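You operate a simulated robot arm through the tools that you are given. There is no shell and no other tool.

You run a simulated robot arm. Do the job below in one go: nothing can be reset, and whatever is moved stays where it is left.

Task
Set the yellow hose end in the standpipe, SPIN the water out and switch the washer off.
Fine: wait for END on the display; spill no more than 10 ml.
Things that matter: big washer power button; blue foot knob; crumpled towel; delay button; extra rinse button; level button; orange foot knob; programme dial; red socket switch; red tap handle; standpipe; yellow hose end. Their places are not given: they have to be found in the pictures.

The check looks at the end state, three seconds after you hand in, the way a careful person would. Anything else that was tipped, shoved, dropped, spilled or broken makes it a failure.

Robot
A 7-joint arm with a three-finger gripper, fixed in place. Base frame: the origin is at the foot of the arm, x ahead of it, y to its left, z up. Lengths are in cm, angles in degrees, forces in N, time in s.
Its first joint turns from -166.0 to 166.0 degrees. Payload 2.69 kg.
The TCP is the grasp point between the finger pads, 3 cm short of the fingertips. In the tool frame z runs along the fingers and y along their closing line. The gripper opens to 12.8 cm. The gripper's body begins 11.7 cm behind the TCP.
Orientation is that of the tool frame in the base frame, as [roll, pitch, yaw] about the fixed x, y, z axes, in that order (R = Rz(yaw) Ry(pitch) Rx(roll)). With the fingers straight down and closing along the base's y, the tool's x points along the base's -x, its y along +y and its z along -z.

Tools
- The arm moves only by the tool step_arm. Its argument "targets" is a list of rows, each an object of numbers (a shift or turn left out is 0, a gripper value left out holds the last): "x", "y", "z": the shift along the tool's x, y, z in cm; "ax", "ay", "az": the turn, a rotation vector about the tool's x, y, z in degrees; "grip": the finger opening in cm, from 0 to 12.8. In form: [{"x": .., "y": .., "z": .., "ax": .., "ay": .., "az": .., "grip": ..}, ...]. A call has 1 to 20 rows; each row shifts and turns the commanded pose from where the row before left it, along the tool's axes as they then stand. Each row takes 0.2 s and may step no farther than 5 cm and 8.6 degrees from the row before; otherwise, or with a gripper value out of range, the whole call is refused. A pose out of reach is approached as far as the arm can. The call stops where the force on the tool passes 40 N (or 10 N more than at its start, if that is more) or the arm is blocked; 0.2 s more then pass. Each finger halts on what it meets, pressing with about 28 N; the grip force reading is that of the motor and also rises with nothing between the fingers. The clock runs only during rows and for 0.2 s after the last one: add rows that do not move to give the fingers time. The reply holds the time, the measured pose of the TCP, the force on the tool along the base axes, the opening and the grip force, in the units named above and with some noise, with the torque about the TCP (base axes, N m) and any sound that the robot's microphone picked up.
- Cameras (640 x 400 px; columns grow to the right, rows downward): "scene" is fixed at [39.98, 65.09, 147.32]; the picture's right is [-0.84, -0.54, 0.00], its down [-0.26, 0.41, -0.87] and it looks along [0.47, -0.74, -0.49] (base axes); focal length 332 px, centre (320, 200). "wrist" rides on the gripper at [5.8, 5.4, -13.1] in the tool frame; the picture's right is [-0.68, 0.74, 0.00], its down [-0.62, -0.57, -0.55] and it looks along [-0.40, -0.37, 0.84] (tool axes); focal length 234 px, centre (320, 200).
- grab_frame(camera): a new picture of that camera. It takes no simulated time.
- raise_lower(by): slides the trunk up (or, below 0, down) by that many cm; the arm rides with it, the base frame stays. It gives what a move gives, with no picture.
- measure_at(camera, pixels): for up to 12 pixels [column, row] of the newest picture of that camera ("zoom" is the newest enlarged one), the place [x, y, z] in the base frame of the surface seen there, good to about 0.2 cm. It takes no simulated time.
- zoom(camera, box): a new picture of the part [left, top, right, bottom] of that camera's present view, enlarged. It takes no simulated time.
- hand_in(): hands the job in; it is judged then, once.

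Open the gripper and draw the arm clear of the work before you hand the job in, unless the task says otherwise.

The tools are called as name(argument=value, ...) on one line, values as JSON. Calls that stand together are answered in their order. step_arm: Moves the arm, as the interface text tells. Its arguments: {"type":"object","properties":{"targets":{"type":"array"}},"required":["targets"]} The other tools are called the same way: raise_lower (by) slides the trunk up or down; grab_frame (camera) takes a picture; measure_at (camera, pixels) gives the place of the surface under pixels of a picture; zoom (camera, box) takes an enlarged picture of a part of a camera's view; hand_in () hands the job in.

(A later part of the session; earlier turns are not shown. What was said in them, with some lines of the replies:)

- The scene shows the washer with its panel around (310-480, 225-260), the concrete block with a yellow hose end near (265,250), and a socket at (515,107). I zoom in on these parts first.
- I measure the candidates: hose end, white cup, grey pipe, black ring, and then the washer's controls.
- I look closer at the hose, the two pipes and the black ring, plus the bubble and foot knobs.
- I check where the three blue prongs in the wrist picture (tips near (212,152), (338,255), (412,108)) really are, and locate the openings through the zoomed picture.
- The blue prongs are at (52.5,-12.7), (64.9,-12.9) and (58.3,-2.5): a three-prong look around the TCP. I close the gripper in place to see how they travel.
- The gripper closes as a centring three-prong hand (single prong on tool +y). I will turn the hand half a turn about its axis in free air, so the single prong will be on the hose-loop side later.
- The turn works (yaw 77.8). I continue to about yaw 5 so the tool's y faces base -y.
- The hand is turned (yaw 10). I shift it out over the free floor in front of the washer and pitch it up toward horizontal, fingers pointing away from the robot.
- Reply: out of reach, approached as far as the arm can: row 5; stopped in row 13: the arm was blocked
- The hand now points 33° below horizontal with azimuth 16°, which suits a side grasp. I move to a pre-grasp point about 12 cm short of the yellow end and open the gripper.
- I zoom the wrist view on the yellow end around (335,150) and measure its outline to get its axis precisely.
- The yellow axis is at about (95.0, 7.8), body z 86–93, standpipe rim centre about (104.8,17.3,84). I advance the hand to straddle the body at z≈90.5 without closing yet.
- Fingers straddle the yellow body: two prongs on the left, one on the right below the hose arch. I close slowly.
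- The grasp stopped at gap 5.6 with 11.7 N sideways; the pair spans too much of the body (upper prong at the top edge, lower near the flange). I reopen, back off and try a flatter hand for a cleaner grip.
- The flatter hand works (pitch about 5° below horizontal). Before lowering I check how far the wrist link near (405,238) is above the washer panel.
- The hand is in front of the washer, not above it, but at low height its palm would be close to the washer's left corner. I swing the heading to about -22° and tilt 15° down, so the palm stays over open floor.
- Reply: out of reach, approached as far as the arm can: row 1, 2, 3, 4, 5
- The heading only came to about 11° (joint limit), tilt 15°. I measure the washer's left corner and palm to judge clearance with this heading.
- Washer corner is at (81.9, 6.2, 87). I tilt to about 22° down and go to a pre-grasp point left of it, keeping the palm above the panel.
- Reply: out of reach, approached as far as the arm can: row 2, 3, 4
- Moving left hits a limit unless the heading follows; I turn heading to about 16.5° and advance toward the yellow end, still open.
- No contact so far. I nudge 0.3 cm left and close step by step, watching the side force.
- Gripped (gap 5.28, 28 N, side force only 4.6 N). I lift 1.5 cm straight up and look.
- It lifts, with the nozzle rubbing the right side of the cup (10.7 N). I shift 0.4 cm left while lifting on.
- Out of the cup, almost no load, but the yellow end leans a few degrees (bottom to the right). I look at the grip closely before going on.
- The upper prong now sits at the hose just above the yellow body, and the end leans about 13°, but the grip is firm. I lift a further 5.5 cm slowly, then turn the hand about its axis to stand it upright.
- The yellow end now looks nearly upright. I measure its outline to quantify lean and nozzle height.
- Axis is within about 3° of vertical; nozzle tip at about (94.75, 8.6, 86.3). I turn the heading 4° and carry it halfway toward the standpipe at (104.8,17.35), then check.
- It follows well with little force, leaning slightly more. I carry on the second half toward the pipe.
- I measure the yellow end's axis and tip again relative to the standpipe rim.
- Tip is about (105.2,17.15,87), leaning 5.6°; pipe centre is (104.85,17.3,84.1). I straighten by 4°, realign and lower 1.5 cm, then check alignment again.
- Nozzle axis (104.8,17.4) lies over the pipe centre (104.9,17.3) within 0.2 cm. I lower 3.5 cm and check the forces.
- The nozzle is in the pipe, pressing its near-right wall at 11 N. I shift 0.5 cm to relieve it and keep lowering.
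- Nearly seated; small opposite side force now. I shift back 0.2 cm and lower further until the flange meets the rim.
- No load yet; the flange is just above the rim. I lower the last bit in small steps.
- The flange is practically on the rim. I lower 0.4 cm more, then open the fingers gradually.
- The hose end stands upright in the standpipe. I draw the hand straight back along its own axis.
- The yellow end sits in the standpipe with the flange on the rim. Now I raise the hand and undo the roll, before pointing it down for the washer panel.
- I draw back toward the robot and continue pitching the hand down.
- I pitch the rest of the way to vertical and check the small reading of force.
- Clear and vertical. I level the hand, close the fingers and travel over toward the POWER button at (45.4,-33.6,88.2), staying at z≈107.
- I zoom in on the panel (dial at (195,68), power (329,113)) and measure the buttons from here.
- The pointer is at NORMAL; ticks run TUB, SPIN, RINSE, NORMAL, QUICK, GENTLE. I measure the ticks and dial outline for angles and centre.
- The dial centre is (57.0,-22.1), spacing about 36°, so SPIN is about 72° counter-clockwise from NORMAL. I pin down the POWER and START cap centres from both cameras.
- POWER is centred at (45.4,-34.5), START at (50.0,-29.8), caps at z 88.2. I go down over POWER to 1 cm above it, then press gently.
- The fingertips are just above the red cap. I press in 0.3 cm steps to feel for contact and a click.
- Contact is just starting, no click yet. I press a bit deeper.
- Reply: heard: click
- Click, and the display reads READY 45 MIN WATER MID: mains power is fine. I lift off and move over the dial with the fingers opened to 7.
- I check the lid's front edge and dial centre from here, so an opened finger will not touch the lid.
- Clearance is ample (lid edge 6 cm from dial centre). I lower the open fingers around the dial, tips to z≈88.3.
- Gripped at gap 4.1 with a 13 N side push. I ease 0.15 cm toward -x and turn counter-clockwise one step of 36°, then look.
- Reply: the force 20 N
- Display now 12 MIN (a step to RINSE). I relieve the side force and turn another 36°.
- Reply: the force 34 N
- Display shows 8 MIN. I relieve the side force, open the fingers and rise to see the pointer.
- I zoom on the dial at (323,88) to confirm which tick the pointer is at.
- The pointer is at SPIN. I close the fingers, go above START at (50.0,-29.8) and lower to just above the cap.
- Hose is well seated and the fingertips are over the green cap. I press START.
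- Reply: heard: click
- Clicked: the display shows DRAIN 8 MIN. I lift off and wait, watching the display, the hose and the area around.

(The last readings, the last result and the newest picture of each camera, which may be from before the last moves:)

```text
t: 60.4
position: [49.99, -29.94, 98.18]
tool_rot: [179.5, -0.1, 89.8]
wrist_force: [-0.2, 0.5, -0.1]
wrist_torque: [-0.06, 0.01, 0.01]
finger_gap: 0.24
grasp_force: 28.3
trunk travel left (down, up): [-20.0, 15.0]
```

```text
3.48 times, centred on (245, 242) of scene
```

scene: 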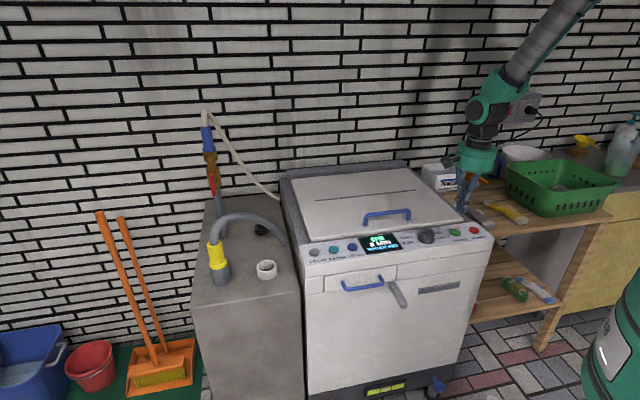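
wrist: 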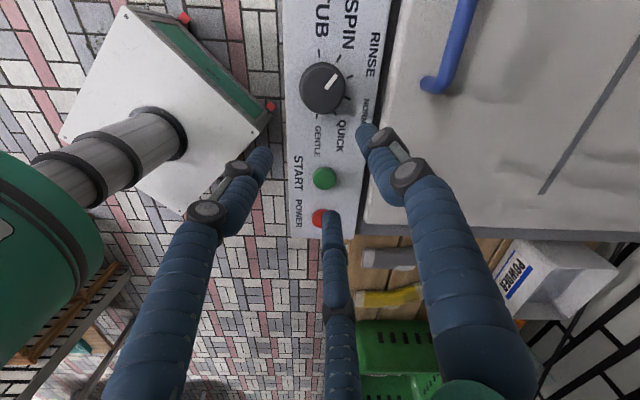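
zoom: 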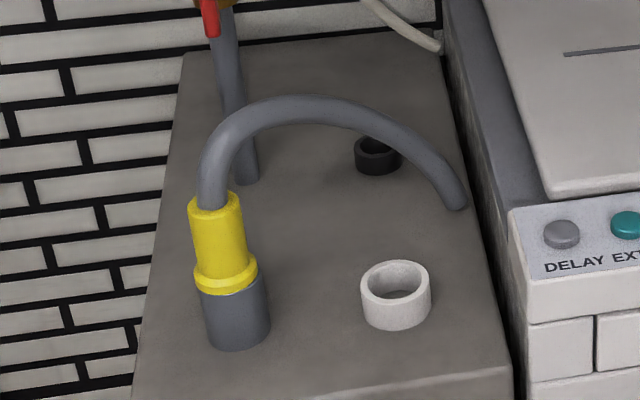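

It now spins (lid-lock lamp lit), hose steady. I move over POWER at a safe height and keep waiting for END.

step_arm(targets=[{"x": -2.3, "y": -2.2}, {"x": -2.2, "y": -2.2}, {}, {}, {}, {}, {}, {}, {}, {}, {}, {}, {}, {}, {}, {}])

zoom(camera="scene", box=[350, 170, 500, 270])

```text
t: 63.8
position: [45.69, -34.53, 98.35]
tool_rot: [179.4, -0.1, 89.9]
wrist_force: [-0.1, -0.8, -0.6]
wrist_torque: [-0.02, 0.01, -0.05]
finger_gap: 0.21
grasp_force: 28.3
trunk travel left (down, up): [-20.0, 15.0]
```

```text
4.00 times, centred on (425, 220) of scene
```

zoom: 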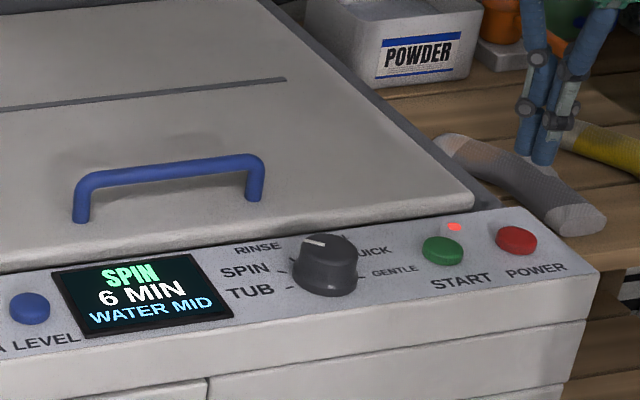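

The countdown is at 6 MIN and running. I wait further without moving.

step_arm(targets=[{}, {}, {}, {}, {}, {}, {}, {}, {}, {}, {}, {}, {}, {}, {}, {}, {}, {}, {}, {}])

zoom(camera="scene", box=[350, 170, 500, 270])

zoom(camera="scene", box=[180, 185, 310, 300])

```text
t: 68.0
position: [45.7, -34.6, 98.27]
tool_rot: [179.4, -0.2, 89.9]
wrist_force: [-0.5, 0.3, -0.2]
wrist_torque: [0.03, 0.0, 0.02]
finger_gap: 0.21
grasp_force: 27.4
trunk travel left (down, up): [-20.0, 15.0]
```

```text
4.00 times, centred on (425, 220) of scene
```

zoom: 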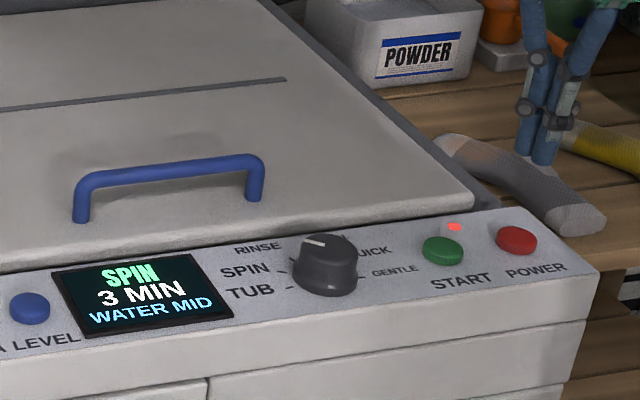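

```text
3.48 times, centred on (245, 242) of scene
```

zoom: 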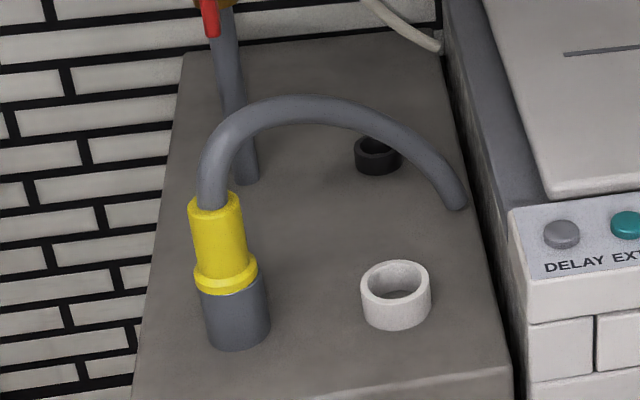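

3 MIN left, hose steady, no water visible outside. I keep waiting.

step_arm(targets=[{}, {}, {}, {}, {}, {}, {}, {}, {}, {}, {}, {}, {}, {}, {}, {}, {}, {}, {}, {}])

zoom(camera="scene", box=[350, 170, 500, 270])

```text
t: 72.2
position: [45.6, -34.59, 98.26]
tool_rot: [179.3, -0.2, 89.8]
wrist_force: [0.5, 0.4, 0.7]
wrist_torque: [0.02, -0.01, -0.01]
finger_gap: 0.25
grasp_force: 27.8
trunk travel left (down, up): [-20.0, 15.0]
```

```text
4.00 times, centred on (425, 220) of scene
```

zoom: 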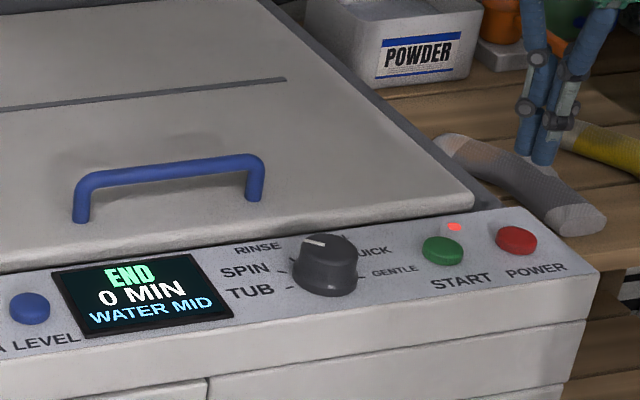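

The display reads END, 0 MIN; the lock lamp is still lit. I wait a few more seconds to let it settle.

step_arm(targets=[{}, {}, {}, {}, {}, {}, {}, {}, {}, {}, {}, {}, {}, {}, {}, {}])

zoom(camera="scene", box=[350, 170, 500, 270])

```text
t: 75.6
position: [45.72, -34.6, 98.34]
tool_rot: [179.3, 0.0, 89.9]
wrist_force: [-0.5, -0.6, 0.0]
wrist_torque: [-0.03, 0.03, -0.01]
finger_gap: 0.22
grasp_force: 27.9
trunk travel left (down, up): [-20.0, 15.0]
```

```text
4.00 times, centred on (425, 220) of scene
```

zoom: 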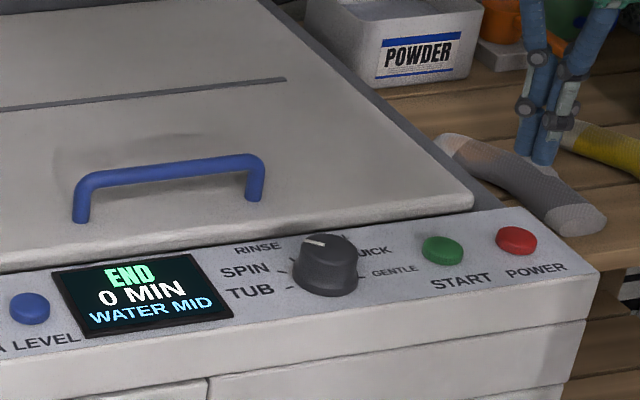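

The lock lamp is out and END still shows. Now I press POWER to switch the washer off.

step_arm(targets=[{"z": 3}, {"z": 3}, {"z": 0.9}, {"z": 0.3}, {"z": 0.3}, {"z": 0.3}, {"z": 0.15}])

zoom(camera="scene", box=[350, 170, 500, 270])

```text
t: 77.2
position: [45.71, -34.47, 90.36]
tool_rot: [179.5, 0.0, 89.8]
wrist_force: [-2.9, 2.1, 8.3]
wrist_torque: [0.0, 0.15, -0.01]
finger_gap: 0.6
grasp_force: 27.8
trunk travel left (down, up): [-20.0, 15.0]
heard: click
```

```text
4.00 times, centred on (425, 220) of scene
```

zoom: 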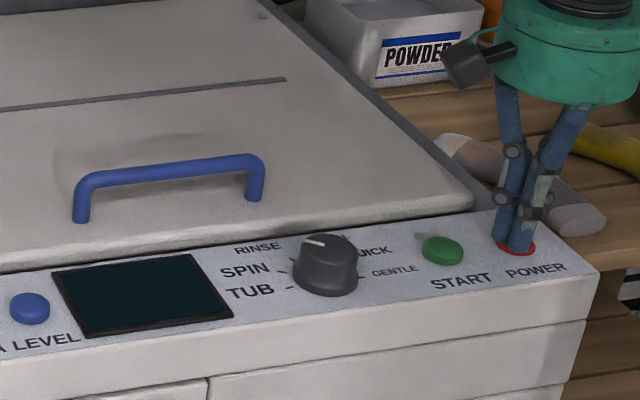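

Click and the display went dark: off. I lift clear, draw back over the floor and open the gripper.

step_arm(targets=[{"z": -2}, {"z": -4}, {"z": -4}, {"z": -4}, {"x": 3, "y": -2}, {"x": 3, "y": -2, "grip": 8}, {"x": 3, "y": -1}, {"x": 3}, {"x": 3}, {}])

grab_frame(camera="scene")

zoom(camera="scene", box=[180, 185, 310, 300])

zoom(camera="scene", box=[350, 170, 500, 270])

```text
t: 79.4
position: [40.42, -19.38, 104.3]
tool_rot: [179.5, -0.1, 89.8]
wrist_force: [0.5, 1.4, -0.4]
wrist_torque: [-0.04, -0.01, 0.0]
finger_gap: 8.0
grasp_force: 0.2
trunk travel left (down, up): [-20.0, 15.0]
```

```text
taken
```

scene: 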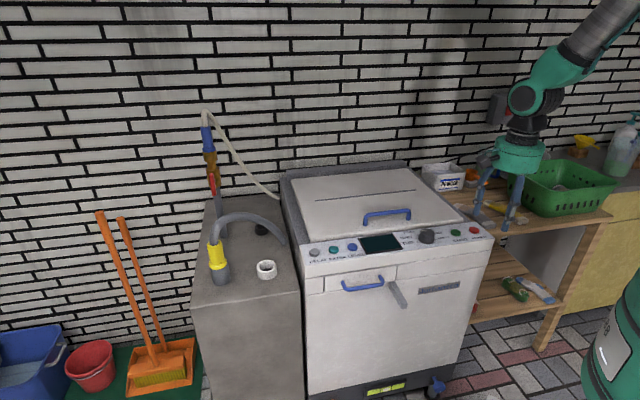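

```text
3.48 times, centred on (245, 242) of scene
```

zoom: 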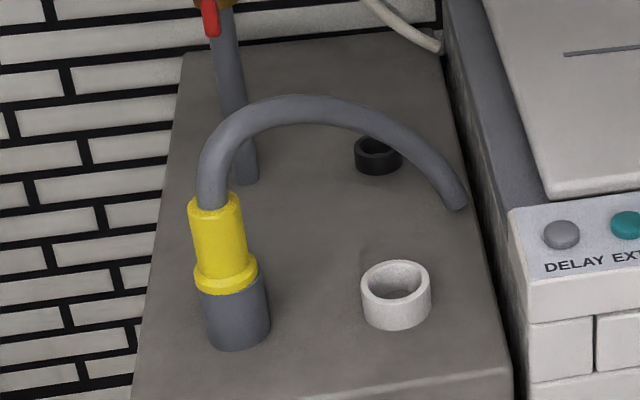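

```text
4.00 times, centred on (425, 220) of scene
```

zoom: 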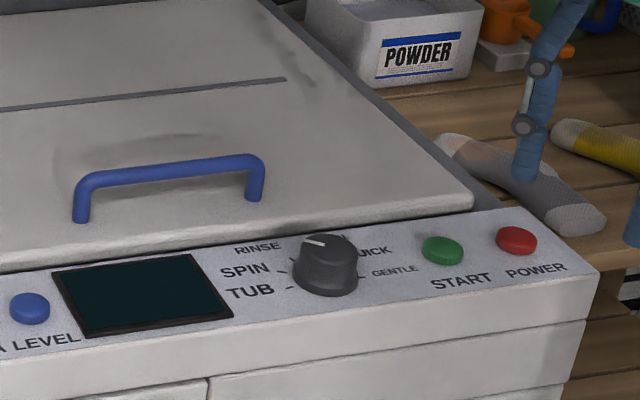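

The hose end is in the standpipe, the washer ran SPIN to END and is now dark, and nothing else has moved. The gripper is open and the arm is clear, so I hand in.

hand_in()

```text
The job is handed in.
```

The yellow hose end is in the standpipe, the washer ran SPIN through to END, and it is now switched off.

- **Hose:** I moved the yellow end from the white cup into the grey standpipe. It is upright, with its flange on the rim. I saw no water outside the pipe, though I had no way to measure the spill in ml.
- **Spin:** I switched the washer on, turned the dial from NORMAL to SPIN and pressed START. It drained, counted down from 8 minutes and showed END. I waited until the red lamp beside START, probably the lid lock, went out.
- **Off:** I pressed POWER and the display went dark.

I left the tap, socket switch, foot knobs, lid and the other buttons alone. The spirit level on the washer was centred and the washer already had power. I never clearly identified the crumpled towel, and nothing called for it.

The arm is clear of the work with the gripper open.
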